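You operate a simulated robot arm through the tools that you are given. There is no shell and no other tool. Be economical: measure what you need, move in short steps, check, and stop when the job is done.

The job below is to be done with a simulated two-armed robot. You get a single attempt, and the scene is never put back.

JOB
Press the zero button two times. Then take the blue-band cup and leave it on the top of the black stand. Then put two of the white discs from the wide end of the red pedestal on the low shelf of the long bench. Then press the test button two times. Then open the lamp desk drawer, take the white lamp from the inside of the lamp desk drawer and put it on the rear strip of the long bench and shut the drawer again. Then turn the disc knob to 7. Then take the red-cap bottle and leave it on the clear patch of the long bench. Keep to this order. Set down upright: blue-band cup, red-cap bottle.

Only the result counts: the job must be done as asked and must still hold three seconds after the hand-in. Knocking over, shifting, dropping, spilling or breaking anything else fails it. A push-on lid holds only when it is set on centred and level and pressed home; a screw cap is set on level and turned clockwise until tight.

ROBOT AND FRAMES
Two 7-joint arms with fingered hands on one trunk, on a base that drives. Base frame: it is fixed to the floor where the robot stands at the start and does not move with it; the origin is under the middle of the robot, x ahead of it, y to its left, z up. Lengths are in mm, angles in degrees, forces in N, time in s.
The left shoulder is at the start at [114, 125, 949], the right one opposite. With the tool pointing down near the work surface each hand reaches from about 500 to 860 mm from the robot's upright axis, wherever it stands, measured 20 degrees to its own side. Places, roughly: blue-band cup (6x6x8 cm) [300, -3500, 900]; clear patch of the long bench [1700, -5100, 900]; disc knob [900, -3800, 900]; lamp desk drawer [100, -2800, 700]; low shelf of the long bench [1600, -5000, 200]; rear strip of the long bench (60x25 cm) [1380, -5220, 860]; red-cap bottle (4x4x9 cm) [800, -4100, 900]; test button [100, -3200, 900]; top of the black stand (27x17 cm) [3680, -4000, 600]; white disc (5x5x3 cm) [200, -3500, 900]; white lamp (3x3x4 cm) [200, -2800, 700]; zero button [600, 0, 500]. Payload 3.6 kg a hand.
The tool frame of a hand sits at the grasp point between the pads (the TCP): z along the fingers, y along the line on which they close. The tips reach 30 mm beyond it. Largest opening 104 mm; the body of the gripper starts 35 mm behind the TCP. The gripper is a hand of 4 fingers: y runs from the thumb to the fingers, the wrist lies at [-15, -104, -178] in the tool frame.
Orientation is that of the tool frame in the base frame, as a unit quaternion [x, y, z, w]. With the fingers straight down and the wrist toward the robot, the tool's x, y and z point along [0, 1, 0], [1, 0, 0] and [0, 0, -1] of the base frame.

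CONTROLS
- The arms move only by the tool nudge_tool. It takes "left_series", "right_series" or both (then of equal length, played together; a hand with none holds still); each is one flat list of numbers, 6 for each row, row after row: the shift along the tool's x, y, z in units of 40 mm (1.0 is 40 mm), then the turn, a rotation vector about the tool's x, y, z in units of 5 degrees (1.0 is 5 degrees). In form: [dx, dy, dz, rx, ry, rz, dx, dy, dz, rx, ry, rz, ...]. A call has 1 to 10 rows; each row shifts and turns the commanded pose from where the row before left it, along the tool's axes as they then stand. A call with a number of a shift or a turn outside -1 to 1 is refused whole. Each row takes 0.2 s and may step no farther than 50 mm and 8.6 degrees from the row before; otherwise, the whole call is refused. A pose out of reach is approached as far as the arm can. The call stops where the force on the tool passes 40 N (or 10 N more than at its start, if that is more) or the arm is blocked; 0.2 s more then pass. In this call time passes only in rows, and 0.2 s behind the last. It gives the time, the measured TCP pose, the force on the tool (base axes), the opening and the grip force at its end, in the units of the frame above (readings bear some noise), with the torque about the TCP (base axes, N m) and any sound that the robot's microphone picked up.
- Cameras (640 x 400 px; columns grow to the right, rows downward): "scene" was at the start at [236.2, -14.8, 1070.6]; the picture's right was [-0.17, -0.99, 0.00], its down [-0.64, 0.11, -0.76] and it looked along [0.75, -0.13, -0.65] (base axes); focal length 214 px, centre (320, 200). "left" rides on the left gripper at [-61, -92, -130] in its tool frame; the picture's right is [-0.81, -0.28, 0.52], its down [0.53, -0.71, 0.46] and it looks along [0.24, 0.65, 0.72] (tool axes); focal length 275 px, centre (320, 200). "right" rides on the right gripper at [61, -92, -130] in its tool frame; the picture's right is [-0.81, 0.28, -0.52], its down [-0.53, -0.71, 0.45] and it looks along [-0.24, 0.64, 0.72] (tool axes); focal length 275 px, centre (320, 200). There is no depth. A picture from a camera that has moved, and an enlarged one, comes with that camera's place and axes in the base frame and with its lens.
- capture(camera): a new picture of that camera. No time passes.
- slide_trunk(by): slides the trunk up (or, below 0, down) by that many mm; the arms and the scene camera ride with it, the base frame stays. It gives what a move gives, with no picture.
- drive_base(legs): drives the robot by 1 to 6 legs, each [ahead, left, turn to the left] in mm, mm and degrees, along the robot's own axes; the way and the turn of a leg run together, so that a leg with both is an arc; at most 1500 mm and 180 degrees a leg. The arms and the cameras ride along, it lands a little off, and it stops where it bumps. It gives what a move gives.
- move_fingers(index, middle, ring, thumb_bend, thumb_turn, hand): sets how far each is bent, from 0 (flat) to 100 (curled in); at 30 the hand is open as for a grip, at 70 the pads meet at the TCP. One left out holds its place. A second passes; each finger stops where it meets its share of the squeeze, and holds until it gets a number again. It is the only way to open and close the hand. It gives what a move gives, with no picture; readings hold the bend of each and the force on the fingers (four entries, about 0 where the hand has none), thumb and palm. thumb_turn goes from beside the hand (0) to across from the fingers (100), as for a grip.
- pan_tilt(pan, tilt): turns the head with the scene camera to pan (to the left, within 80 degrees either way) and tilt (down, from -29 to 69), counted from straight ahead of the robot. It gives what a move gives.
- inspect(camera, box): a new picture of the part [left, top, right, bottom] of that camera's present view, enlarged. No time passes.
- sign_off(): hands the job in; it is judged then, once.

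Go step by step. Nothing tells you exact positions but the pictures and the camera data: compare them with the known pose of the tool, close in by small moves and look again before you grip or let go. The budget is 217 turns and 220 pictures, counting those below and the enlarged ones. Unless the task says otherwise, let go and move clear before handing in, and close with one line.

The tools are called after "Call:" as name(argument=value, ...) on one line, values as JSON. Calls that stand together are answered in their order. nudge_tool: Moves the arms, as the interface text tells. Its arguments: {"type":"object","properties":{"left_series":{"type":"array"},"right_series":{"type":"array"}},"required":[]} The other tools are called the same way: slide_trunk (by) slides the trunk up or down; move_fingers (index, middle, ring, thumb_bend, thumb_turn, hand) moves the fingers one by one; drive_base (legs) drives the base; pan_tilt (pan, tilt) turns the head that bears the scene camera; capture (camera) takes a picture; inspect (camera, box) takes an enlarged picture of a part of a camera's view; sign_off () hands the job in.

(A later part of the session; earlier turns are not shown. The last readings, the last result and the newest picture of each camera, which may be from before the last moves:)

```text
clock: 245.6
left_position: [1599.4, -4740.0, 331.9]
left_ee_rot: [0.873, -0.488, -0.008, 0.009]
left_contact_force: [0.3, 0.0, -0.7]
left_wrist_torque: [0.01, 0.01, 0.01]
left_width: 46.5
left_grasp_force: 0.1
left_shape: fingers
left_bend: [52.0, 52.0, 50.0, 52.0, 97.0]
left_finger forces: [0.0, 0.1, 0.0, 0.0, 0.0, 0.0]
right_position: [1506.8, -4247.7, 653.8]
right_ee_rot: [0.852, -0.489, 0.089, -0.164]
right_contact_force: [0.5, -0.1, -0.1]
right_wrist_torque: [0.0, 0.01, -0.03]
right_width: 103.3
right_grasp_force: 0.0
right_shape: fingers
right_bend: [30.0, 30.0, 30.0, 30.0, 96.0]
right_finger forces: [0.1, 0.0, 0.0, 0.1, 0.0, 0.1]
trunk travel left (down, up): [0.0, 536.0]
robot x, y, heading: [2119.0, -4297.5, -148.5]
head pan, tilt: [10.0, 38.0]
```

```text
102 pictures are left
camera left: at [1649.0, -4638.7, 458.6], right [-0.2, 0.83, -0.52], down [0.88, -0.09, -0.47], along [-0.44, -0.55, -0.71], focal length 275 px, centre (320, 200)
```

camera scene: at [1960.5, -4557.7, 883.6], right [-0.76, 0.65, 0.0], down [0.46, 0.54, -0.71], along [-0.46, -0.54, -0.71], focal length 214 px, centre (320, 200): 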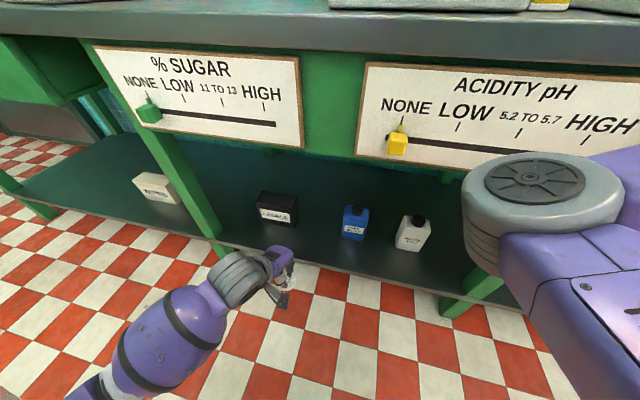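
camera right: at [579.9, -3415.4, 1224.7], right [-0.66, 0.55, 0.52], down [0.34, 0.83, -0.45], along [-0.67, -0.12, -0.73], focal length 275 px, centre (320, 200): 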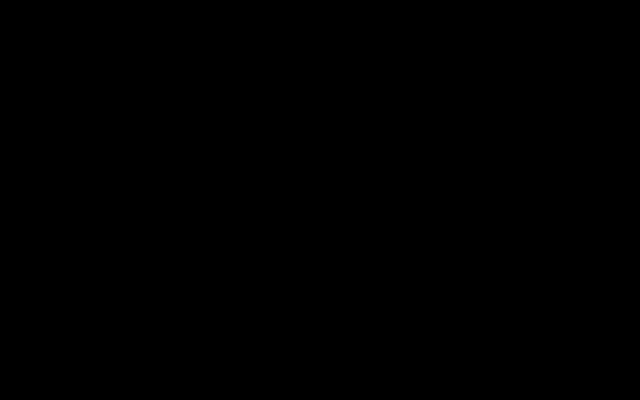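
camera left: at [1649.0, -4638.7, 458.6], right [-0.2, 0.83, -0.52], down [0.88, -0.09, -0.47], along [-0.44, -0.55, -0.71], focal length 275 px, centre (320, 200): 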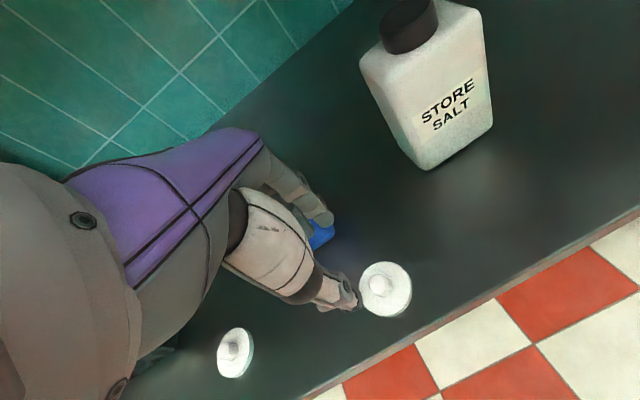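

Both discs lie on the low shelf. I'll withdraw, raise the trunk and drive to the console for the test button.

Call:
nudge_tool(left_series=[0, -1, 0, 0, 0, 0, 0, -1, 0, 0, 0, 0, 0, -1, 0, 0, 0, 0, 0, -1, 0, 0, 0, 0, 0, -1, 0, 0, 0, 0, 0.3, -0.9, -0.3, 0, 0, 0, 0.6, 0, -0.9, 0, 0, 0, 0.6, 0, -0.9, 0, 0, 0, 0.6, 0, -0.9, 0, 0, 0, 0.6, 0, -0.9, 0, 0, 0])

Call:
drive_base(legs=[[-180, 0, 0]])

Call:
slide_trunk(by=400)

Call:
nudge_tool(left_series=[0.3, 0, -0.9, 0, 0, 0, 0.3, 0, -0.9, 0, 0, 0, 0.3, 0, -0.9, 0, 0, 0, 0.3, 0, -0.9, 0, 0, 0, 0, 0, -0.9, 0, 0, 0])

Call:
drive_base(legs=[[0, -1120, 0], [0, -1110, 0], [280, 0, 0]])

Call:
pan_tilt(pan=5, tilt=35)

Call:
capture(camera="scene")

```text
clock: 246.5
left_position: [1639.0, -4733.4, 415.2]
left_ee_rot: [0.868, -0.484, -0.044, 0.107]
left_contact_force: [-0.2, 0.0, 0.4]
left_wrist_torque: [0.04, 0.06, 0.01]
left_width: 46.6
left_grasp_force: 0.2
left_shape: fingers
left_bend: [52.0, 52.0, 50.0, 52.0, 97.0]
left_finger forces: [0.0, 0.1, 0.0, 0.0, 0.0, 0.0]
right_position: [1506.6, -4247.4, 652.3]
right_ee_rot: [0.852, -0.489, 0.087, -0.165]
right_contact_force: [0.6, 0.1, 0.0]
right_wrist_torque: [0.03, -0.04, -0.05]
right_width: 103.1
right_grasp_force: 0.2
right_shape: fingers
right_bend: [30.0, 30.0, 30.0, 30.0, 96.0]
right_finger forces: [0.0, 0.0, 0.0, 0.0, 0.0, 0.1]
trunk travel left (down, up): [0.0, 536.0]
robot x, y, heading: [2123.0, -4293.6, -148.5]
head pan, tilt: [10.0, 38.0]
stopped in row 4 (left hand): the arm was blocked; the commanded pose is now the measured one
```

```text
clock: 248.0
left_position: [1791.5, -4639.5, 415.6]
left_ee_rot: [0.868, -0.484, -0.043, 0.107]
left_contact_force: [0.1, 0.1, -0.2]
left_wrist_torque: [0.0, 0.01, -0.03]
left_width: 46.7
left_grasp_force: 0.0
left_shape: fingers
left_bend: [52.0, 52.0, 50.0, 52.0, 97.0]
left_finger forces: [0.0, 0.1, 0.1, 0.0, 0.0, 0.0]
right_position: [1660.0, -4154.4, 653.7]
right_ee_rot: [0.852, -0.489, 0.088, -0.165]
right_contact_force: [0.5, -0.6, -0.6]
right_wrist_torque: [-0.02, 0.01, -0.01]
right_width: 103.0
right_grasp_force: 0.0
right_shape: fingers
right_bend: [30.0, 30.0, 30.0, 30.0, 96.0]
right_finger forces: [0.0, 0.0, 0.1, 0.0, 0.0, 0.0]
trunk travel left (down, up): [0.0, 536.0]
robot x, y, heading: [2271.3, -4203.9, -148.4]
head pan, tilt: [10.0, 38.0]
```

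```text
clock: 251.8
left_position: [1791.7, -4639.2, 814.4]
left_ee_rot: [0.868, -0.484, -0.043, 0.107]
left_contact_force: [-1.1, 0.0, 0.2]
left_wrist_torque: [-0.05, 0.0, -0.01]
left_width: 46.9
left_grasp_force: 0.0
left_shape: fingers
left_bend: [52.0, 52.0, 50.0, 52.0, 97.0]
left_finger forces: [0.0, 0.0, 0.0, 0.0, 0.0, 0.0]
right_position: [1659.3, -4153.0, 1052.2]
right_ee_rot: [0.852, -0.489, 0.088, -0.164]
right_contact_force: [-0.7, 0.0, -0.4]
right_wrist_torque: [0.02, -0.02, -0.04]
right_width: 103.5
right_grasp_force: 0.1
right_shape: fingers
right_bend: [30.0, 30.0, 30.0, 30.0, 96.0]
right_finger forces: [0.0, 0.0, 0.0, 0.1, 0.1, 0.1]
trunk travel left (down, up): [-400.0, 136.0]
robot x, y, heading: [2272.6, -4202.5, -148.5]
head pan, tilt: [10.0, 38.0]
```

```text
clock: 253.0
left_position: [1848.3, -4652.8, 992.7]
left_ee_rot: [0.868, -0.483, -0.043, 0.107]
left_contact_force: [0.3, 0.0, 0.1]
left_wrist_torque: [0.02, 0.02, 0.01]
left_width: 46.7
left_grasp_force: 0.0
left_shape: fingers
left_bend: [52.0, 52.0, 50.0, 52.0, 97.0]
left_finger forces: [0.0, 0.1, 0.1, 0.0, 0.1, 0.0]
right_position: [1659.9, -4155.0, 1053.9]
right_ee_rot: [0.852, -0.489, 0.087, -0.164]
right_contact_force: [0.0, -0.7, 0.1]
right_wrist_torque: [-0.01, 0.0, -0.01]
right_width: 103.3
right_grasp_force: 0.0
right_shape: fingers
right_bend: [30.0, 30.0, 30.0, 30.0, 96.0]
right_finger forces: [0.0, 0.1, 0.0, 0.0, 0.0, 0.0]
trunk travel left (down, up): [-400.0, 136.0]
robot x, y, heading: [2274.9, -4198.8, -148.4]
head pan, tilt: [10.0, 38.0]
```

```text
clock: 274.3
left_position: [441.8, -2917.3, 991.6]
left_ee_rot: [0.871, -0.477, -0.042, 0.107]
left_contact_force: [-0.6, 0.4, 0.6]
left_wrist_torque: [0.01, 0.01, 0.01]
left_width: 46.6
left_grasp_force: 0.0
left_shape: fingers
left_bend: [52.0, 52.0, 50.0, 52.0, 97.0]
left_finger forces: [0.0, 0.0, 0.1, 0.0, 0.0, 0.1]
right_position: [246.4, -2419.6, 1053.2]
right_ee_rot: [0.856, -0.482, 0.087, -0.166]
right_contact_force: [0.4, 0.0, 0.5]
right_wrist_torque: [0.01, 0.0, 0.01]
right_width: 103.4
right_grasp_force: 0.0
right_shape: fingers
right_bend: [30.0, 30.0, 30.0, 30.0, 96.0]
right_finger forces: [0.0, 0.1, 0.0, 0.0, 0.0, 0.1]
trunk travel left (down, up): [-400.0, 136.0]
robot x, y, heading: [859.6, -2460.3, -147.6]
head pan, tilt: [10.0, 38.0]
```

```text
clock: 274.9
left_position: [444.0, -2916.1, 992.3]
left_ee_rot: [0.871, -0.478, -0.042, 0.107]
left_contact_force: [0.3, -0.3, 0.1]
left_wrist_torque: [0.0, 0.02, -0.02]
left_width: 46.8
left_grasp_force: 0.1
left_shape: fingers
left_bend: [52.0, 52.0, 50.0, 52.0, 97.0]
left_finger forces: [0.0, 0.0, 0.0, 0.0, 0.0, 0.0]
right_position: [245.6, -2418.6, 1054.2]
right_ee_rot: [0.856, -0.481, 0.086, -0.165]
right_contact_force: [-1.4, -0.7, 0.0]
right_wrist_torque: [0.02, -0.01, -0.04]
right_width: 103.1
right_grasp_force: 0.0
right_shape: fingers
right_bend: [30.0, 30.0, 30.0, 30.0, 96.0]
right_finger forces: [0.0, 0.1, 0.0, 0.0, 0.0, 0.0]
trunk travel left (down, up): [-400.0, 136.0]
robot x, y, heading: [862.4, -2458.8, -147.9]
head pan, tilt: [5.0, 35.0]
```

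```text
101 pictures are left
camera scene: at [710.3, -2562.2, 1303.1], right [-0.61, 0.79, 0.0], down [0.46, 0.35, -0.82], along [-0.65, -0.5, -0.57], focal length 214 px, centre (320, 200)
```

scene: 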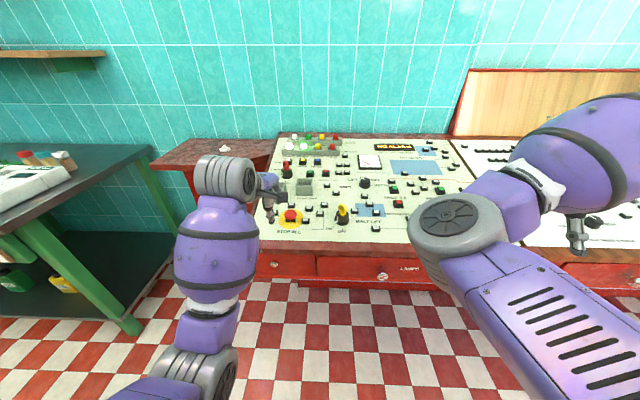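

The red key is about 110 mm in front of TEST, so a straight-down press is possible. I'll straighten the hand, raise it, shape the index finger for pressing, move closer and look.

Call:
nudge_tool(left_series=[0, 0, -0.9, 0.88, 0, 0, 0, 0, -0.7, 0.88, 0, 0, 0, 0, 0, 0.88, 0, 0])

Call:
move_fingers(hand="left", index=62, middle=100, ring=100, thumb_bend=0)

Call:
drive_base(legs=[[230, 0, 0]])

Call:
capture(camera="left")

Call:
inspect(camera="scene", box=[200, 100, 420, 260])

```text
clock: 275.7
left_position: [451.4, -2906.9, 1053.6]
left_ee_rot: [0.877, -0.48, 0.014, 0.006]
left_contact_force: [-0.7, 0.2, 0.3]
left_wrist_torque: [-0.06, 0.0, 0.02]
left_width: 46.9
left_grasp_force: 0.0
left_shape: fingers
left_bend: [52.0, 52.0, 50.0, 52.0, 98.0]
left_finger forces: [0.0, 0.1, 0.0, 0.0, 0.0, 0.0]
right_position: [246.2, -2418.5, 1053.1]
right_ee_rot: [0.857, -0.481, 0.087, -0.165]
right_contact_force: [-0.8, 0.9, 0.3]
right_wrist_torque: [-0.04, -0.04, 0.0]
right_width: 103.2
right_grasp_force: 0.0
right_shape: fingers
right_bend: [30.0, 30.0, 30.0, 30.0, 96.0]
right_finger forces: [0.1, 0.1, 0.1, 0.0, 0.0, 0.0]
trunk travel left (down, up): [-400.0, 136.0]
robot x, y, heading: [860.3, -2456.8, -147.6]
head pan, tilt: [5.0, 35.0]
```

```text
clock: 276.7
left_position: [453.1, -2908.5, 1053.8]
left_ee_rot: [0.878, -0.479, 0.012, 0.007]
left_contact_force: [0.0, -0.3, 0.2]
left_wrist_torque: [0.01, -0.04, 0.02]
left_width: 81.6
left_grasp_force: 0.0
left_shape: fingers
left_bend: [62.0, 100.0, 100.0, 0.0, 98.0]
left_finger forces: [0.1, 0.0, 0.0, 0.0, 0.0, 0.0]
right_position: [246.2, -2418.3, 1052.9]
right_ee_rot: [0.856, -0.482, 0.087, -0.165]
right_contact_force: [0.2, -0.9, -1.1]
right_wrist_torque: [0.02, 0.0, -0.02]
right_width: 103.1
right_grasp_force: 0.0
right_shape: fingers
right_bend: [30.0, 30.0, 30.0, 30.0, 96.0]
right_finger forces: [0.0, 0.0, 0.0, 0.1, 0.0, 0.0]
trunk travel left (down, up): [-400.0, 136.0]
robot x, y, heading: [858.1, -2454.4, -147.7]
head pan, tilt: [5.0, 35.0]
```

```text
clock: 278.5
left_position: [255.7, -3030.9, 1053.6]
left_ee_rot: [0.877, -0.481, 0.012, 0.006]
left_contact_force: [0.3, 1.2, 0.3]
left_wrist_torque: [0.01, 0.0, 0.0]
left_width: 81.2
left_grasp_force: 0.1
left_shape: fingers
left_bend: [62.0, 100.0, 100.0, 0.0, 98.0]
left_finger forces: [0.1, 0.0, 0.1, 0.0, 0.0, 0.0]
right_position: [51.3, -2541.2, 1053.3]
right_ee_rot: [0.855, -0.483, 0.087, -0.165]
right_contact_force: [-1.2, -0.1, -0.9]
right_wrist_torque: [0.0, -0.01, -0.04]
right_width: 103.4
right_grasp_force: 0.0
right_shape: fingers
right_bend: [30.0, 30.0, 30.0, 30.0, 96.0]
right_finger forces: [0.0, 0.1, 0.0, 0.0, 0.0, 0.0]
trunk travel left (down, up): [-400.0, 136.0]
robot x, y, heading: [666.6, -2579.4, -147.8]
head pan, tilt: [5.0, 35.0]
```

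```text
100 pictures are left
camera left: at [299.4, -2927.3, 1181.7], right [-0.2, 0.82, -0.54], down [0.9, -0.07, -0.44], along [-0.4, -0.57, -0.72], focal length 275 px, centre (320, 200)
```

left: 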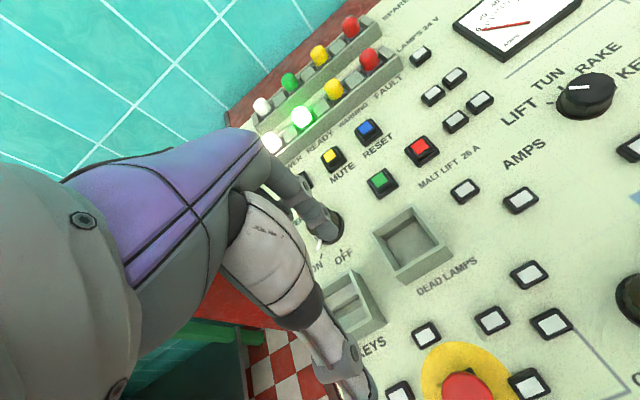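

```text
2.50 times, centred on (310, 180) of scene
camera zoom: at [514.8, -2685.7, 1303.0], right [-0.61, 0.8, 0.0], down [0.46, 0.35, -0.82], along [-0.65, -0.5, -0.57], focal length 536 px, centre (345, 250)
```

zoom: 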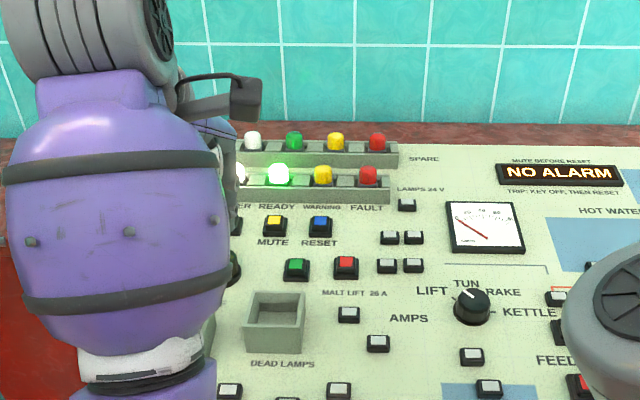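

I'll curl the thumb to meet the index so the pinch tip presses, and move above the estimated TEST position [125, -3193, 915].

Call:
move_fingers(hand="left", index=66, thumb_bend=66)

Call:
drive_base(legs=[[50, 0, 0]])

Call:
nudge_tool(left_series=[0.315, 0.63, 0, 0, 0, 0, 0.315, 0.63, 0, 0, 0, 0, 0.315, 0.63, 0, 0, 0, 0, 0.315, 0.63, 0, 0, 0, 0, 0.315, 0.63, 0, 0, 0, 0, 0.315, 0.63, 0, 0, 0, 0])

Call:
capture(camera="left")

Call:
inspect(camera="scene", box=[180, 80, 360, 220])

```text
clock: 279.5
left_position: [256.3, -3030.5, 1053.7]
left_ee_rot: [0.877, -0.48, 0.013, 0.007]
left_contact_force: [0.3, 0.3, -0.1]
left_wrist_torque: [-0.01, 0.02, 0.0]
left_width: 11.4
left_grasp_force: 0.1
left_shape: fingers
left_bend: [66.0, 100.0, 100.0, 66.0, 98.0]
left_finger forces: [0.0, 0.0, 0.1, 0.0, 0.0, 0.0]
right_position: [52.9, -2541.6, 1053.1]
right_ee_rot: [0.856, -0.483, 0.087, -0.165]
right_contact_force: [0.0, -0.1, 0.6]
right_wrist_torque: [-0.03, 0.01, -0.04]
right_width: 103.1
right_grasp_force: 0.0
right_shape: fingers
right_bend: [30.0, 30.0, 30.0, 30.0, 96.0]
right_finger forces: [0.0, 0.0, 0.1, 0.0, 0.0, 0.0]
trunk travel left (down, up): [-400.0, 136.0]
robot x, y, heading: [666.4, -2579.7, -147.8]
head pan, tilt: [5.0, 35.0]
```

```text
clock: 280.4
left_position: [214.2, -3057.6, 1053.3]
left_ee_rot: [0.877, -0.48, 0.012, 0.006]
left_contact_force: [-0.5, 0.9, -0.5]
left_wrist_torque: [0.0, -0.01, 0.01]
left_width: 11.3
left_grasp_force: 0.0
left_shape: fingers
left_bend: [66.0, 100.0, 100.0, 66.0, 98.0]
left_finger forces: [0.0, 0.1, 0.0, 0.0, 0.1, 0.1]
right_position: [8.8, -2569.2, 1052.4]
right_ee_rot: [0.855, -0.483, 0.087, -0.166]
right_contact_force: [-0.3, -0.9, -0.2]
right_wrist_torque: [0.03, -0.02, -0.01]
right_width: 103.2
right_grasp_force: 0.0
right_shape: fingers
right_bend: [30.0, 30.0, 30.0, 30.0, 96.0]
right_finger forces: [0.0, 0.1, 0.0, 0.0, 0.0, 0.0]
trunk travel left (down, up): [-400.0, 136.0]
robot x, y, heading: [622.8, -2607.7, -147.8]
head pan, tilt: [5.0, 35.0]
```

```text
clock: 281.8
left_position: [127.8, -3205.3, 1056.8]
left_ee_rot: [0.877, -0.48, 0.013, 0.008]
left_contact_force: [0.4, -0.8, 0.3]
left_wrist_torque: [0.02, 0.01, 0.01]
left_width: 11.0
left_grasp_force: 0.0
left_shape: fingers
left_bend: [66.0, 100.0, 100.0, 66.0, 98.0]
left_finger forces: [0.0, 0.0, 0.1, 0.0, 0.0, 0.1]
right_position: [9.6, -2569.1, 1052.9]
right_ee_rot: [0.855, -0.484, 0.087, -0.165]
right_contact_force: [0.0, 0.5, 0.0]
right_wrist_torque: [0.0, 0.02, -0.01]
right_width: 103.2
right_grasp_force: 0.0
right_shape: fingers
right_bend: [30.0, 30.0, 30.0, 30.0, 96.0]
right_finger forces: [0.1, 0.1, 0.0, 0.0, 0.1, 0.0]
trunk travel left (down, up): [-400.0, 136.0]
robot x, y, heading: [626.0, -2611.6, -147.7]
head pan, tilt: [5.0, 35.0]
```

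```text
98 pictures are left
camera left: at [170.3, -3099.3, 1184.9], right [-0.2, 0.82, -0.54], down [0.89, -0.08, -0.44], along [-0.4, -0.57, -0.72], focal length 275 px, centre (320, 200)
```

left: 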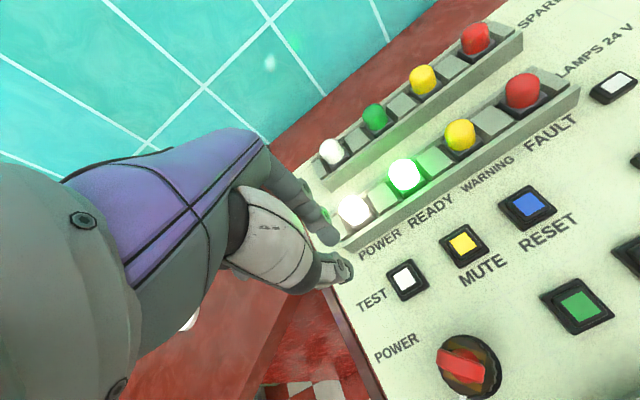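

```text
2.86 times, centred on (270, 150) of scene
camera zoom: at [473.0, -2712.3, 1303.0], right [-0.61, 0.8, 0.0], down [0.46, 0.35, -0.82], along [-0.65, -0.5, -0.57], focal length 613 px, centre (463, 343)
```

zoom: 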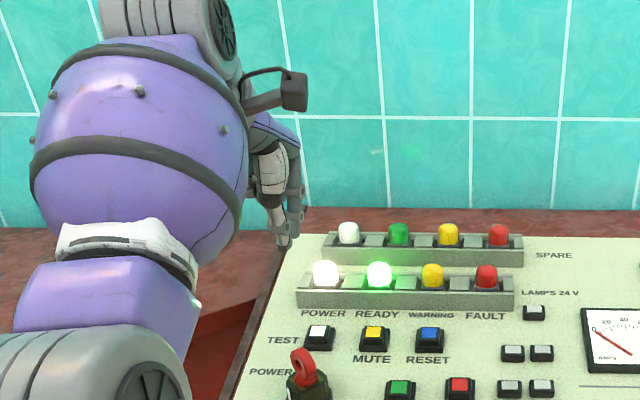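

TEST button at [115.5, -3190, 917]. I'll shift slightly and descend to about 15 mm above it.

Call:
nudge_tool(left_series=[-0.26, 0.155, 0.8, 0, 0, 0, 0, 0, 0.8, 0, 0, 0, 0, 0, 0.7, 0, 0, 0, 0, 0, 0.3, 0, 0, 0])

Call:
inspect(camera="left", box=[240, 160, 440, 340])

Call:
inspect(camera="scene", box=[220, 120, 320, 220])

```text
clock: 282.8
left_position: [119.1, -3199.7, 951.3]
left_ee_rot: [0.877, -0.481, 0.012, 0.007]
left_contact_force: [0.6, 0.1, -0.5]
left_wrist_torque: [0.0, -0.01, 0.06]
left_width: 11.3
left_grasp_force: 0.0
left_shape: fingers
left_bend: [66.0, 100.0, 100.0, 66.0, 98.0]
left_finger forces: [0.0, 0.1, 0.0, 0.1, 0.1, 0.0]
right_position: [9.6, -2568.7, 1052.9]
right_ee_rot: [0.856, -0.483, 0.086, -0.166]
right_contact_force: [-0.1, -0.6, -0.4]
right_wrist_torque: [0.01, -0.03, 0.01]
right_width: 103.3
right_grasp_force: 0.0
right_shape: fingers
right_bend: [30.0, 30.0, 30.0, 30.0, 96.0]
right_finger forces: [0.0, 0.0, 0.0, 0.0, 0.0, 0.0]
trunk travel left (down, up): [-400.0, 136.0]
robot x, y, heading: [621.7, -2611.4, -148.0]
head pan, tilt: [5.0, 35.0]
```

```text
2.22 times, centred on (340, 250) of left
camera zoom: at [161.1, -3095.5, 1079.3], right [-0.2, 0.82, -0.54], down [0.89, -0.07, -0.44], along [-0.4, -0.57, -0.72], focal length 612 px, centre (276, 89)
```

zoom: 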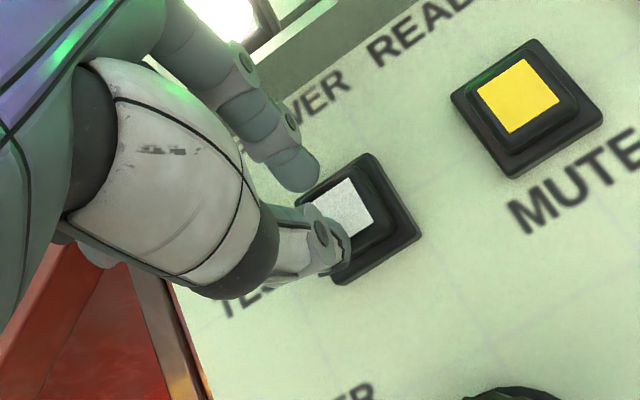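

```text
4.00 times, centred on (270, 170) of scene
camera zoom: at [473.0, -2712.1, 1303.1], right [-0.61, 0.8, 0.0], down [0.46, 0.35, -0.82], along [-0.65, -0.5, -0.57], focal length 858 px, centre (520, 320)
```

zoom: 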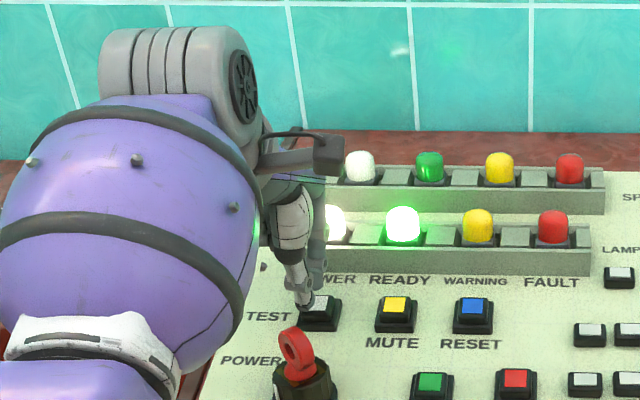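

Call:
nudge_tool(left_series=[-0.12, 0.12, 0.15, 0, 0, 0, 0, 0, 0.1, 0, 0, 0, 0, 0, 0.1, 0, 0, 0])

Call:
nudge_tool(left_series=[0, 0, 0.07, 0, 0, 0, 0, 0, 0.07, 0, 0, 0])

```text
clock: 283.6
left_position: [110.9, -3199.1, 941.4]
left_ee_rot: [0.877, -0.479, 0.011, 0.009]
left_contact_force: [0.9, 0.7, 10.9]
left_wrist_torque: [0.21, -0.15, -0.01]
left_width: 10.6
left_grasp_force: 6.2
left_shape: fingers
left_bend: [66.0, 100.0, 100.0, 67.0, 97.0]
left_finger forces: [0.0, 0.0, 0.0, 0.0, 11.5, 0.1]
right_position: [10.2, -2566.9, 1054.0]
right_ee_rot: [0.856, -0.483, 0.086, -0.164]
right_contact_force: [0.3, -1.4, 0.6]
right_wrist_torque: [-0.05, -0.03, -0.02]
right_width: 103.4
right_grasp_force: 0.0
right_shape: fingers
right_bend: [30.0, 30.0, 30.0, 30.0, 96.0]
right_finger forces: [0.0, 0.0, 0.1, 0.0, 0.1, 0.0]
trunk travel left (down, up): [-400.0, 136.0]
robot x, y, heading: [621.7, -2605.9, -147.8]
head pan, tilt: [5.0, 35.0]
heard: click
```

```text
clock: 284.2
left_position: [112.9, -3198.1, 937.3]
left_ee_rot: [0.877, -0.48, 0.01, 0.009]
left_contact_force: [1.7, 1.5, 27.2]
left_wrist_torque: [0.46, -0.3, -0.01]
left_width: 9.4
left_grasp_force: 13.7
left_shape: fingers
left_bend: [66.0, 100.0, 100.0, 69.0, 98.0]
left_finger forces: [0.7, 0.0, 0.0, 0.0, 26.6, 0.0]
right_position: [11.4, -2566.6, 1055.1]
right_ee_rot: [0.856, -0.483, 0.086, -0.163]
right_contact_force: [0.6, -0.3, -0.3]
right_wrist_torque: [0.01, -0.03, 0.04]
right_width: 103.3
right_grasp_force: 0.0
right_shape: fingers
right_bend: [30.0, 30.0, 30.0, 30.0, 96.0]
right_finger forces: [0.0, 0.0, 0.0, 0.0, 0.1, 0.0]
trunk travel left (down, up): [-400.0, 136.0]
robot x, y, heading: [624.9, -2606.7, -147.7]
head pan, tilt: [5.0, 35.0]
```

One click so far. I'll release fully, then press a second time to the same depth.

Call:
nudge_tool(left_series=[0, 0, -0.35, 0, 0, 0, 0, 0, -0.35, 0, 0, 0])

Call:
inspect(camera="left", box=[240, 160, 440, 340])

```text
clock: 284.8
left_position: [111.6, -3197.1, 957.6]
left_ee_rot: [0.877, -0.48, 0.014, 0.005]
left_contact_force: [0.2, 0.6, 0.5]
left_wrist_torque: [-0.03, 0.02, 0.01]
left_width: 10.8
left_grasp_force: 0.1
left_shape: fingers
left_bend: [66.0, 100.0, 100.0, 66.0, 98.0]
left_finger forces: [0.0, 0.1, 0.1, 0.0, 0.0, 0.1]
right_position: [10.5, -2567.7, 1053.1]
right_ee_rot: [0.855, -0.483, 0.087, -0.165]
right_contact_force: [-0.4, -0.5, -0.3]
right_wrist_torque: [-0.02, 0.03, -0.03]
right_width: 103.1
right_grasp_force: 0.1
right_shape: fingers
right_bend: [30.0, 30.0, 30.0, 30.0, 96.0]
right_finger forces: [0.1, 0.1, 0.1, 0.0, 0.0, 0.1]
trunk travel left (down, up): [-400.0, 136.0]
robot x, y, heading: [624.6, -2606.6, -147.7]
head pan, tilt: [5.0, 35.0]
```

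```text
2.22 times, centred on (340, 250) of left
camera zoom: at [154.9, -3093.4, 1086.1], right [-0.19, 0.82, -0.54], down [0.9, -0.07, -0.44], along [-0.4, -0.57, -0.72], focal length 612 px, centre (276, 89)
```

zoom: 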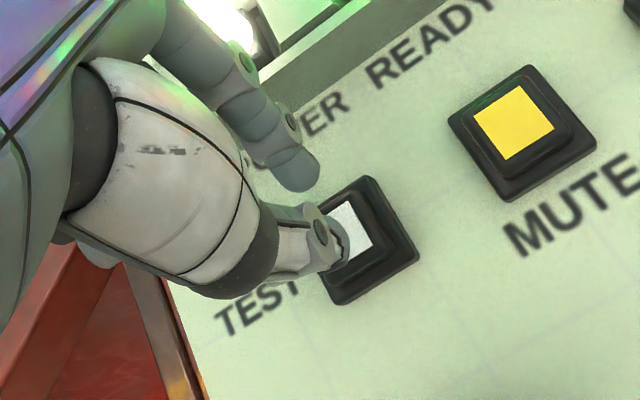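

Call:
nudge_tool(left_series=[0, 0, 0.2, 0, 0, 0, 0, 0, 0.15, 0, 0, 0, 0, 0, 0.1, 0, 0, 0])

Call:
nudge_tool(left_series=[0, 0, -0.5, 0, 0, 0, 0, 0, -0.8, 0, 0, 0, 0, 0, -0.8, 0, 0, 0, 0, 0, -0.8, 0, 0, 0])

```text
clock: 285.6
left_position: [110.6, -3198.7, 943.2]
left_ee_rot: [0.877, -0.48, 0.012, 0.007]
left_contact_force: [-0.3, 0.3, 2.6]
left_wrist_torque: [0.06, -0.06, -0.05]
left_width: 10.6
left_grasp_force: 1.4
left_shape: fingers
left_bend: [66.0, 100.0, 100.0, 66.0, 98.0]
left_finger forces: [0.0, 0.1, 0.0, 0.0, 2.3, 0.0]
right_position: [9.6, -2568.8, 1054.1]
right_ee_rot: [0.856, -0.483, 0.086, -0.165]
right_contact_force: [-0.2, -0.2, -0.7]
right_wrist_torque: [-0.01, 0.01, 0.01]
right_width: 103.2
right_grasp_force: 0.0
right_shape: fingers
right_bend: [30.0, 30.0, 30.0, 30.0, 96.0]
right_finger forces: [0.1, 0.0, 0.0, 0.1, 0.0, 0.1]
trunk travel left (down, up): [-400.0, 136.0]
robot x, y, heading: [621.1, -2608.1, -147.8]
head pan, tilt: [5.0, 35.0]
heard: click
```

```text
clock: 286.6
left_position: [111.5, -3196.0, 1059.6]
left_ee_rot: [0.877, -0.48, 0.013, 0.006]
left_contact_force: [0.3, -0.4, -0.8]
left_wrist_torque: [-0.01, 0.0, -0.01]
left_width: 10.6
left_grasp_force: 0.0
left_shape: fingers
left_bend: [66.0, 100.0, 100.0, 66.0, 98.0]
left_finger forces: [0.0, 0.0, 0.0, 0.1, 0.0, 0.1]
right_position: [10.2, -2567.1, 1053.4]
right_ee_rot: [0.855, -0.483, 0.087, -0.165]
right_contact_force: [-0.2, 0.0, 0.1]
right_wrist_torque: [-0.02, 0.0, 0.0]
right_width: 103.2
right_grasp_force: 0.1
right_shape: fingers
right_bend: [30.0, 30.0, 30.0, 30.0, 96.0]
right_finger forces: [0.1, 0.1, 0.0, 0.0, 0.0, 0.1]
trunk travel left (down, up): [-400.0, 136.0]
robot x, y, heading: [626.0, -2607.1, -147.8]
head pan, tilt: [5.0, 35.0]
```

TEST pressed twice (two clicks). Now the lamp drawer: I'll retract, back off and look at the console front.

Call:
nudge_tool(left_series=[-0.3, -0.9, 0, 0, 0, 0, -0.3, -0.9, 0, 0, 0, 0, -0.3, -0.9, 0, 0, 0, 0, -0.3, -0.9, 0, 0, 0, 0, -0.3, -0.9, 0, 0, 0, 0])

Call:
move_fingers(hand="left", index=50, middle=50, ring=50, thumb_bend=50)

Call:
drive_base(legs=[[-420, 0, 0]])

Call:
slide_trunk(by=-150)

Call:
pan_tilt(pan=0, tilt=35)

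Call:
capture(camera="scene")

```text
clock: 287.8
left_position: [232.9, -3047.4, 1056.0]
left_ee_rot: [0.877, -0.48, 0.013, 0.006]
left_contact_force: [-0.4, 0.3, -0.6]
left_wrist_torque: [0.0, -0.01, 0.03]
left_width: 10.7
left_grasp_force: 0.1
left_shape: fingers
left_bend: [66.0, 100.0, 100.0, 66.0, 98.0]
left_finger forces: [0.1, 0.1, 0.1, 0.0, 0.0, 0.0]
right_position: [11.1, -2569.2, 1054.2]
right_ee_rot: [0.855, -0.484, 0.087, -0.165]
right_contact_force: [0.6, 1.2, 0.1]
right_wrist_torque: [0.02, -0.02, 0.01]
right_width: 103.0
right_grasp_force: 0.0
right_shape: fingers
right_bend: [30.0, 30.0, 30.0, 30.0, 96.0]
right_finger forces: [0.1, 0.1, 0.0, 0.1, 0.0, 0.0]
trunk travel left (down, up): [-400.0, 136.0]
robot x, y, heading: [623.6, -2607.6, -147.8]
head pan, tilt: [5.0, 35.0]
```

```text
clock: 288.8
left_position: [229.5, -3047.4, 1057.0]
left_ee_rot: [0.877, -0.481, 0.013, 0.007]
left_contact_force: [0.4, 0.0, 0.1]
left_wrist_torque: [-0.02, 0.0, -0.01]
left_width: 51.6
left_grasp_force: 0.1
left_shape: fingers
left_bend: [50.0, 50.0, 50.0, 50.0, 98.0]
left_finger forces: [0.1, 0.0, 0.0, 0.0, 0.0, 0.0]
right_position: [8.8, -2567.2, 1053.4]
right_ee_rot: [0.855, -0.484, 0.087, -0.165]
right_contact_force: [0.2, -0.3, -0.2]
right_wrist_torque: [0.0, -0.02, 0.0]
right_width: 103.1
right_grasp_force: 0.0
right_shape: fingers
right_bend: [30.0, 30.0, 30.0, 30.0, 96.0]
right_finger forces: [0.0, 0.1, 0.0, 0.0, 0.1, 0.0]
trunk travel left (down, up): [-400.0, 136.0]
robot x, y, heading: [624.1, -2610.0, -147.6]
head pan, tilt: [5.0, 35.0]
```

```text
clock: 291.4
left_position: [583.3, -2823.2, 1057.7]
left_ee_rot: [0.877, -0.481, 0.013, 0.007]
left_contact_force: [-0.2, 0.9, 0.3]
left_wrist_torque: [0.01, 0.0, 0.0]
left_width: 51.7
left_grasp_force: 0.0
left_shape: fingers
left_bend: [50.0, 50.0, 50.0, 50.0, 98.0]
left_finger forces: [0.1, 0.0, 0.1, 0.0, 0.0, 0.0]
right_position: [363.6, -2342.9, 1053.6]
right_ee_rot: [0.855, -0.484, 0.087, -0.165]
right_contact_force: [-0.3, -0.2, 0.0]
right_wrist_torque: [-0.03, 0.04, 0.01]
right_width: 103.3
right_grasp_force: 0.0
right_shape: fingers
right_bend: [30.0, 30.0, 30.0, 30.0, 96.0]
right_finger forces: [0.1, 0.1, 0.1, 0.0, 0.0, 0.0]
trunk travel left (down, up): [-400.0, 136.0]
robot x, y, heading: [978.0, -2391.5, -148.0]
head pan, tilt: [5.0, 35.0]
```

```text
clock: 293.1
left_position: [583.9, -2823.6, 907.5]
left_ee_rot: [0.877, -0.481, 0.013, 0.007]
left_contact_force: [0.4, -0.4, -0.2]
left_wrist_torque: [0.01, -0.02, -0.01]
left_width: 51.7
left_grasp_force: 0.1
left_shape: fingers
left_bend: [50.0, 50.0, 50.0, 50.0, 98.0]
left_finger forces: [0.0, 0.0, 0.1, 0.0, 0.0, 0.0]
right_position: [363.0, -2342.7, 903.3]
right_ee_rot: [0.855, -0.484, 0.087, -0.165]
right_contact_force: [0.3, -0.1, 0.8]
right_wrist_torque: [-0.03, 0.02, 0.0]
right_width: 102.9
right_grasp_force: 0.0
right_shape: fingers
right_bend: [30.0, 30.0, 30.0, 30.0, 96.0]
right_finger forces: [0.1, 0.1, 0.0, 0.0, 0.1, 0.0]
trunk travel left (down, up): [-250.0, 286.0]
robot x, y, heading: [979.1, -2386.0, -147.7]
head pan, tilt: [5.0, 35.0]
```

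```text
clock: 293.8
left_position: [582.6, -2823.1, 906.5]
left_ee_rot: [0.876, -0.481, 0.012, 0.007]
left_contact_force: [-0.2, 0.3, 0.0]
left_wrist_torque: [0.0, -0.01, -0.04]
left_width: 51.4
left_grasp_force: 0.1
left_shape: fingers
left_bend: [50.0, 50.0, 50.0, 50.0, 98.0]
left_finger forces: [0.1, 0.0, 0.0, 0.0, 0.0, 0.1]
right_position: [363.2, -2342.9, 904.0]
right_ee_rot: [0.855, -0.485, 0.087, -0.165]
right_contact_force: [-0.3, -0.4, 0.8]
right_wrist_torque: [-0.01, 0.04, -0.01]
right_width: 103.1
right_grasp_force: 0.1
right_shape: fingers
right_bend: [30.0, 30.0, 30.0, 30.0, 96.0]
right_finger forces: [0.0, 0.0, 0.1, 0.1, 0.1, 0.0]
trunk travel left (down, up): [-250.0, 286.0]
robot x, y, heading: [976.8, -2383.0, -147.7]
head pan, tilt: [0.0, 35.0]
```

```text
93 pictures are left
camera scene: at [792.5, -2501.0, 1154.6], right [-0.53, 0.85, 0.0], down [0.49, 0.31, -0.82], along [-0.69, -0.44, -0.57], focal length 214 px, centre (320, 200)
```

scene: 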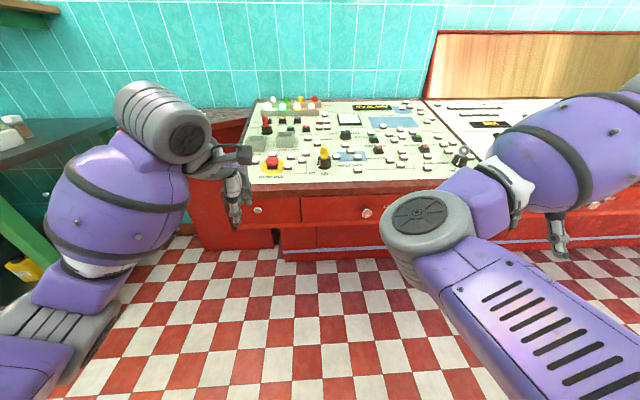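

Call:
inspect(camera="scene", box=[230, 170, 430, 260])

```text
3.20 times, centred on (330, 215) of scene
camera zoom: at [792.5, -2501.0, 1154.6], right [-0.53, 0.85, 0.0], down [0.49, 0.31, -0.82], along [-0.69, -0.44, -0.57], focal length 686 px, centre (288, 152)
```

zoom: 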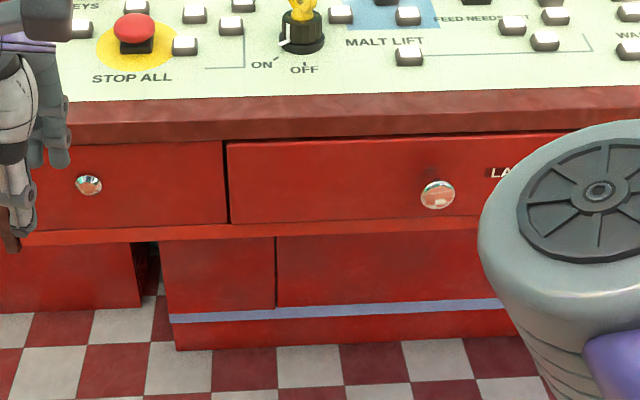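

The LAMPS drawer has a round silver knob near [300, -2650, 760]. I'll position the robot so the left hand faces it, lower the trunk, and pitch the hand forward to pinch the knob.

Call:
drive_base(legs=[[-60, -300, 0]])

Call:
slide_trunk(by=-140)

Call:
nudge_tool(left_series=[0, 0, 0, -1, 0, 0, 0, 0, 0, -1, 0, 0, 0, 0, 0, -1, 0, 0, 0, 0, 0, -1, 0, 0, 0, 0, 0, -1, 0, 0, 0, 0, 0, -1, 0, 0, 0, 0, 0, -1, 0, 0, 0, 0, 0, -1, 0, 0, 0, 0, 0, -1, 0, 0])

Call:
nudge_tool(left_series=[0, 0, 0, -1, 0, 0, 0, 0, 0, -1, 0, 0, 0, 0, 0, -1, 0, 0, 0, 0, 0, -1, 0, 0, 0, 0, 0, -1, 0, 0, 0, 0, 0, -1, 0, 0, 0, 0, 0, -1, 0, 0])

Call:
capture(camera="scene")

Call:
capture(camera="left")

```text
clock: 297.0
left_position: [474.3, -2538.0, 906.8]
left_ee_rot: [0.876, -0.481, 0.012, 0.007]
left_contact_force: [0.6, -0.3, 0.7]
left_wrist_torque: [-0.01, 0.03, -0.01]
left_width: 51.4
left_grasp_force: 0.0
left_shape: fingers
left_bend: [50.0, 50.0, 50.0, 50.0, 98.0]
left_finger forces: [0.0, 0.1, 0.1, 0.1, 0.0, 0.0]
right_position: [254.1, -2056.9, 903.7]
right_ee_rot: [0.855, -0.484, 0.087, -0.165]
right_contact_force: [0.3, -0.4, 0.7]
right_wrist_torque: [-0.01, 0.0, -0.03]
right_width: 103.2
right_grasp_force: 0.1
right_shape: fingers
right_bend: [30.0, 30.0, 30.0, 30.0, 96.0]
right_finger forces: [0.1, 0.1, 0.1, 0.0, 0.0, 0.0]
trunk travel left (down, up): [-250.0, 286.0]
robot x, y, heading: [864.6, -2101.5, -148.0]
head pan, tilt: [0.0, 35.0]
```

```text
clock: 298.7
left_position: [474.5, -2537.2, 767.8]
left_ee_rot: [0.876, -0.481, 0.013, 0.007]
left_contact_force: [0.0, -1.1, -0.3]
left_wrist_torque: [-0.01, 0.01, 0.01]
left_width: 51.6
left_grasp_force: 0.1
left_shape: fingers
left_bend: [50.0, 50.0, 50.0, 50.0, 98.0]
left_finger forces: [0.0, 0.0, 0.1, 0.0, 0.0, 0.0]
right_position: [254.7, -2058.3, 764.2]
right_ee_rot: [0.854, -0.485, 0.087, -0.165]
right_contact_force: [-0.5, 0.2, -0.1]
right_wrist_torque: [0.01, 0.04, -0.01]
right_width: 103.1
right_grasp_force: 0.0
right_shape: fingers
right_bend: [30.0, 30.0, 30.0, 30.0, 96.0]
right_finger forces: [0.0, 0.0, 0.0, 0.1, 0.1, 0.0]
trunk travel left (down, up): [-110.0, 426.0]
robot x, y, heading: [866.5, -2100.5, -147.9]
head pan, tilt: [0.0, 35.0]
```

```text
clock: 300.7
left_position: [468.6, -2540.3, 766.6]
left_ee_rot: [0.807, -0.449, -0.173, 0.343]
left_contact_force: [-0.6, 0.0, -0.1]
left_wrist_torque: [0.02, -0.02, 0.01]
left_width: 51.9
left_grasp_force: 0.0
left_shape: fingers
left_bend: [50.0, 50.0, 50.0, 50.0, 98.0]
left_finger forces: [0.0, 0.0, 0.0, 0.0, 0.0, 0.0]
left hand out of reach, approached as far as the arm can: row 8
right_position: [254.3, -2057.4, 764.2]
right_ee_rot: [0.855, -0.484, 0.087, -0.165]
right_contact_force: [-0.6, -0.6, 0.2]
right_wrist_torque: [-0.02, 0.01, -0.04]
right_width: 103.3
right_grasp_force: 0.1
right_shape: fingers
right_bend: [30.0, 30.0, 30.0, 30.0, 96.0]
right_finger forces: [0.0, 0.1, 0.1, 0.0, 0.1, 0.0]
trunk travel left (down, up): [-110.0, 426.0]
robot x, y, heading: [870.9, -2102.9, -147.8]
head pan, tilt: [0.0, 35.0]
```

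```text
clock: 302.3
left_position: [470.3, -2538.4, 766.6]
left_ee_rot: [0.667, -0.378, -0.3, 0.568]
left_contact_force: [-0.4, -0.3, -0.4]
left_wrist_torque: [0.0, -0.02, 0.05]
left_width: 51.7
left_grasp_force: 0.0
left_shape: fingers
left_bend: [50.0, 50.0, 50.0, 50.0, 98.0]
left_finger forces: [0.1, 0.1, 0.0, 0.1, 0.1, 0.1]
right_position: [253.4, -2057.4, 762.1]
right_ee_rot: [0.855, -0.485, 0.087, -0.165]
right_contact_force: [0.2, 0.4, -0.3]
right_wrist_torque: [0.01, 0.02, -0.01]
right_width: 103.3
right_grasp_force: 0.1
right_shape: fingers
right_bend: [30.0, 30.0, 30.0, 30.0, 96.0]
right_finger forces: [0.0, 0.0, 0.0, 0.0, 0.1, 0.0]
trunk travel left (down, up): [-110.0, 426.0]
robot x, y, heading: [869.1, -2096.4, -148.1]
head pan, tilt: [0.0, 35.0]
```

```text
91 pictures are left
camera scene: at [642.1, -2241.1, 998.1], right [-0.53, 0.85, 0.0], down [0.49, 0.31, -0.82], along [-0.69, -0.44, -0.57], focal length 214 px, centre (320, 200)
```

scene: 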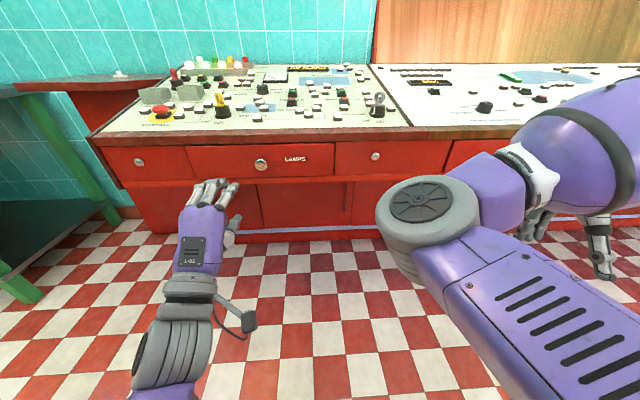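

```text
90 pictures are left
camera left: at [561.4, -2411.7, 696.2], right [-0.82, 0.43, -0.38], down [0.02, -0.64, -0.77], along [-0.57, -0.64, 0.52], focal length 275 px, centre (320, 200)
```

left: 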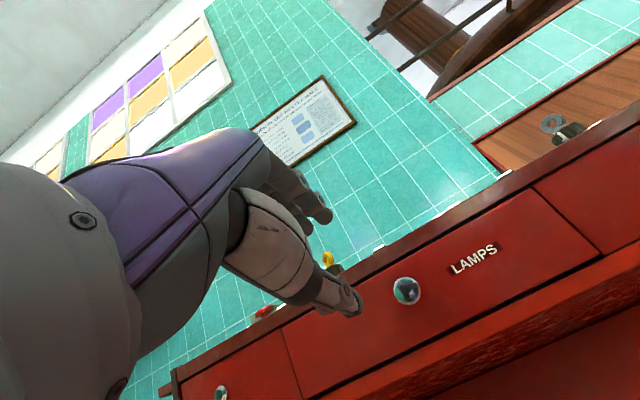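

The hand is nearly horizontal and the LAMPS knob is at about [291, -2649, 750]. I'll approach to about 60 mm short and look again.

Call:
nudge_tool(left_series=[0.06, 0.2, 0.9, 0, 0, 0, 0.06, 0.2, 0.9, 0, 0, 0, 0.06, 0.2, 0.9, 0, 0, 0, 0, 0, 0.8, 0, 0, 0])

Call:
capture(camera="left")

Call:
inspect(camera="scene", box=[180, 120, 340, 240])

```text
clock: 303.3
left_position: [354.7, -2622.1, 766.0]
left_ee_rot: [0.668, -0.376, -0.299, 0.568]
left_contact_force: [0.4, 0.0, -0.1]
left_wrist_torque: [-0.04, -0.02, 0.01]
left_width: 51.5
left_grasp_force: 0.0
left_shape: fingers
left_bend: [50.0, 50.0, 50.0, 50.0, 98.0]
left_finger forces: [0.1, 0.1, 0.1, 0.0, 0.1, 0.0]
right_position: [254.5, -2056.7, 762.3]
right_ee_rot: [0.855, -0.484, 0.086, -0.165]
right_contact_force: [-0.8, 0.2, -0.3]
right_wrist_torque: [-0.01, 0.03, 0.0]
right_width: 103.4
right_grasp_force: 0.1
right_shape: fingers
right_bend: [30.0, 30.0, 30.0, 30.0, 96.0]
right_finger forces: [0.0, 0.0, 0.0, 0.1, 0.0, 0.1]
trunk travel left (down, up): [-110.0, 426.0]
robot x, y, heading: [870.6, -2099.0, -148.0]
head pan, tilt: [0.0, 35.0]
```

```text
89 pictures are left
camera left: at [445.3, -2494.8, 695.7], right [-0.82, 0.43, -0.38], down [0.02, -0.64, -0.77], along [-0.57, -0.64, 0.52], focal length 275 px, centre (320, 200)
```

left: 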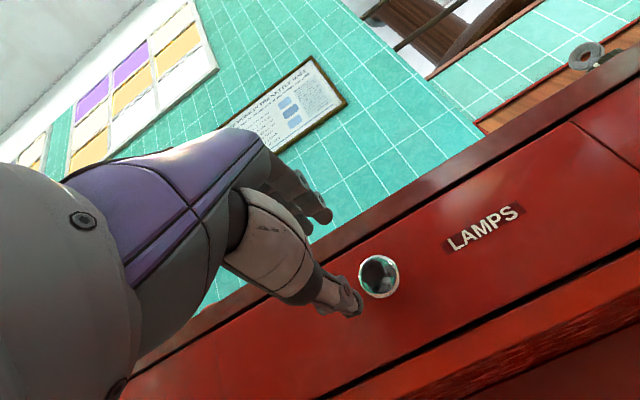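

```text
3.33 times, centred on (260, 180) of scene
camera zoom: at [642.0, -2241.2, 998.0], right [-0.53, 0.85, 0.0], down [0.49, 0.31, -0.82], along [-0.69, -0.44, -0.57], focal length 715 px, centre (520, 267)
```

zoom: 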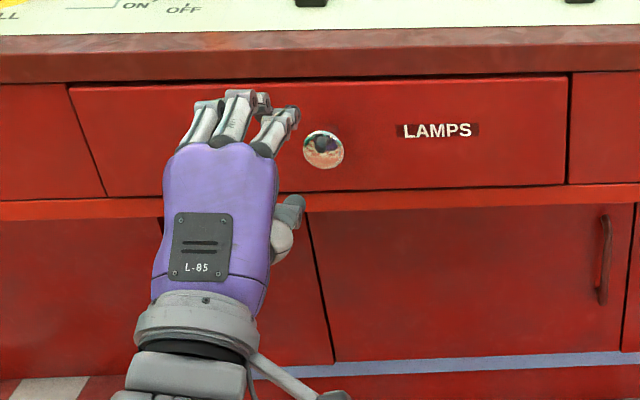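

The knob lines up with the pinch line. I'll advance the remaining ~70 mm around it.

Call:
nudge_tool(left_series=[-0.1, -0.08, 0.5, 0, 0, 0, 0, 0, 0.5, 0, 0, 0, 0, 0, 0.4, 0, 0, 0, 0, 0, 0.25, 0, 0, 0])

Call:
inspect(camera="left", box=[240, 160, 440, 340])

Call:
inspect(camera="scene", box=[210, 130, 310, 200])

```text
clock: 304.3
left_position: [299.2, -2652.8, 750.3]
left_ee_rot: [0.668, -0.376, -0.299, 0.568]
left_contact_force: [0.3, 0.4, 0.1]
left_wrist_torque: [0.04, 0.03, 0.0]
left_width: 51.7
left_grasp_force: 0.0
left_shape: fingers
left_bend: [50.0, 50.0, 50.0, 50.0, 98.0]
left_finger forces: [0.0, 0.1, 0.0, 0.0, 0.1, 0.0]
right_position: [253.8, -2057.0, 763.9]
right_ee_rot: [0.855, -0.484, 0.087, -0.165]
right_contact_force: [-0.5, -0.3, -0.1]
right_wrist_torque: [0.01, 0.0, -0.02]
right_width: 103.1
right_grasp_force: 0.1
right_shape: fingers
right_bend: [30.0, 30.0, 30.0, 30.0, 96.0]
right_finger forces: [0.0, 0.0, 0.0, 0.1, 0.0, 0.1]
trunk travel left (down, up): [-110.0, 426.0]
robot x, y, heading: [868.9, -2103.4, -148.0]
head pan, tilt: [0.0, 35.0]
```

```text
2.22 times, centred on (340, 250) of left
camera zoom: at [389.3, -2525.7, 680.7], right [-0.82, 0.43, -0.38], down [0.02, -0.64, -0.77], along [-0.57, -0.64, 0.51], focal length 612 px, centre (276, 89)
```

zoom: 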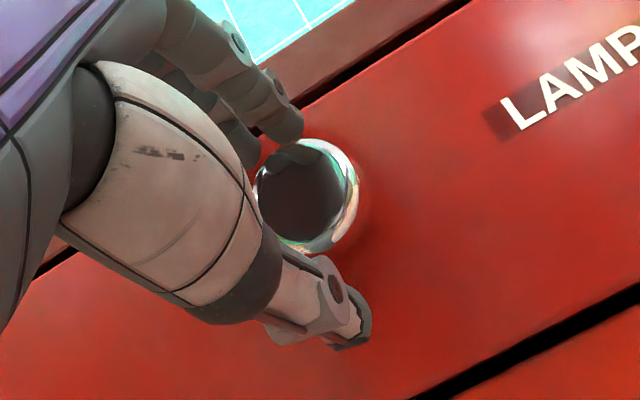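

```text
5.71 times, centred on (260, 165) of scene
camera zoom: at [642.1, -2241.1, 998.1], right [-0.53, 0.85, 0.0], down [0.49, 0.31, -0.82], along [-0.69, -0.44, -0.57], focal length 1226 px, centre (663, 400)
```

zoom: 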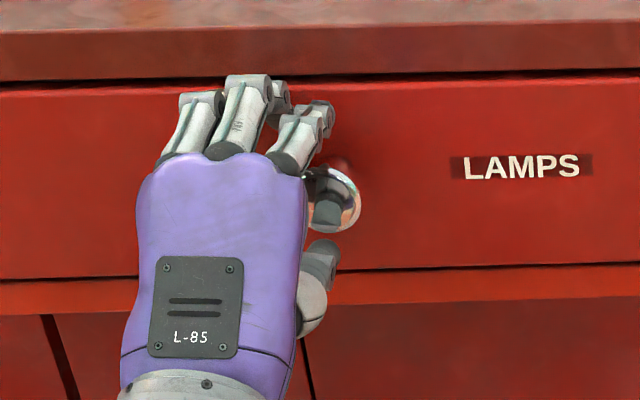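

The knob is between thumb and index. Closing on it.

Call:
move_fingers(hand="left", index=75, middle=75, ring=60, thumb_bend=75)

Call:
inspect(camera="left", box=[240, 160, 440, 340])

```text
clock: 305.3
left_position: [299.1, -2654.3, 750.4]
left_ee_rot: [0.668, -0.376, -0.299, 0.568]
left_contact_force: [4.0, -5.8, -4.9]
left_wrist_torque: [0.04, -0.21, 0.1]
left_width: 24.9
left_grasp_force: 14.6
left_shape: fingers
left_bend: [60.0, 74.0, 60.0, 62.0, 97.0]
left_finger forces: [8.2, 6.3, 0.0, 0.1, 15.1, 0.0]
right_position: [255.6, -2057.9, 763.3]
right_ee_rot: [0.855, -0.484, 0.087, -0.165]
right_contact_force: [0.1, -0.7, 0.8]
right_wrist_torque: [0.01, 0.01, 0.01]
right_width: 103.4
right_grasp_force: 0.0
right_shape: fingers
right_bend: [30.0, 30.0, 30.0, 30.0, 96.0]
right_finger forces: [0.0, 0.0, 0.0, 0.0, 0.0, 0.0]
trunk travel left (down, up): [-110.0, 426.0]
robot x, y, heading: [866.6, -2097.9, -147.8]
head pan, tilt: [0.0, 35.0]
```

```text
2.22 times, centred on (340, 250) of left
camera zoom: at [389.7, -2526.5, 680.2], right [-0.82, 0.43, -0.38], down [0.03, -0.64, -0.77], along [-0.57, -0.64, 0.51], focal length 612 px, centre (276, 89)
```

zoom: 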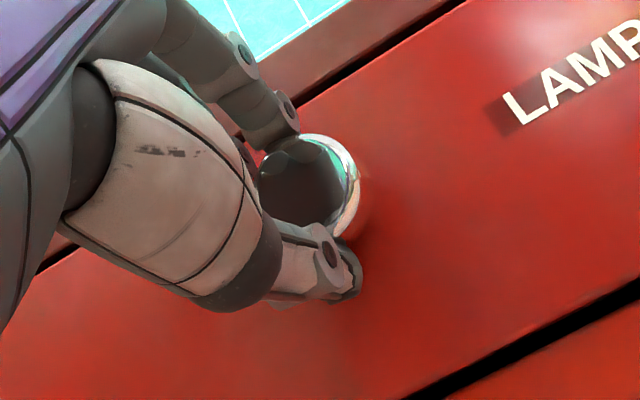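

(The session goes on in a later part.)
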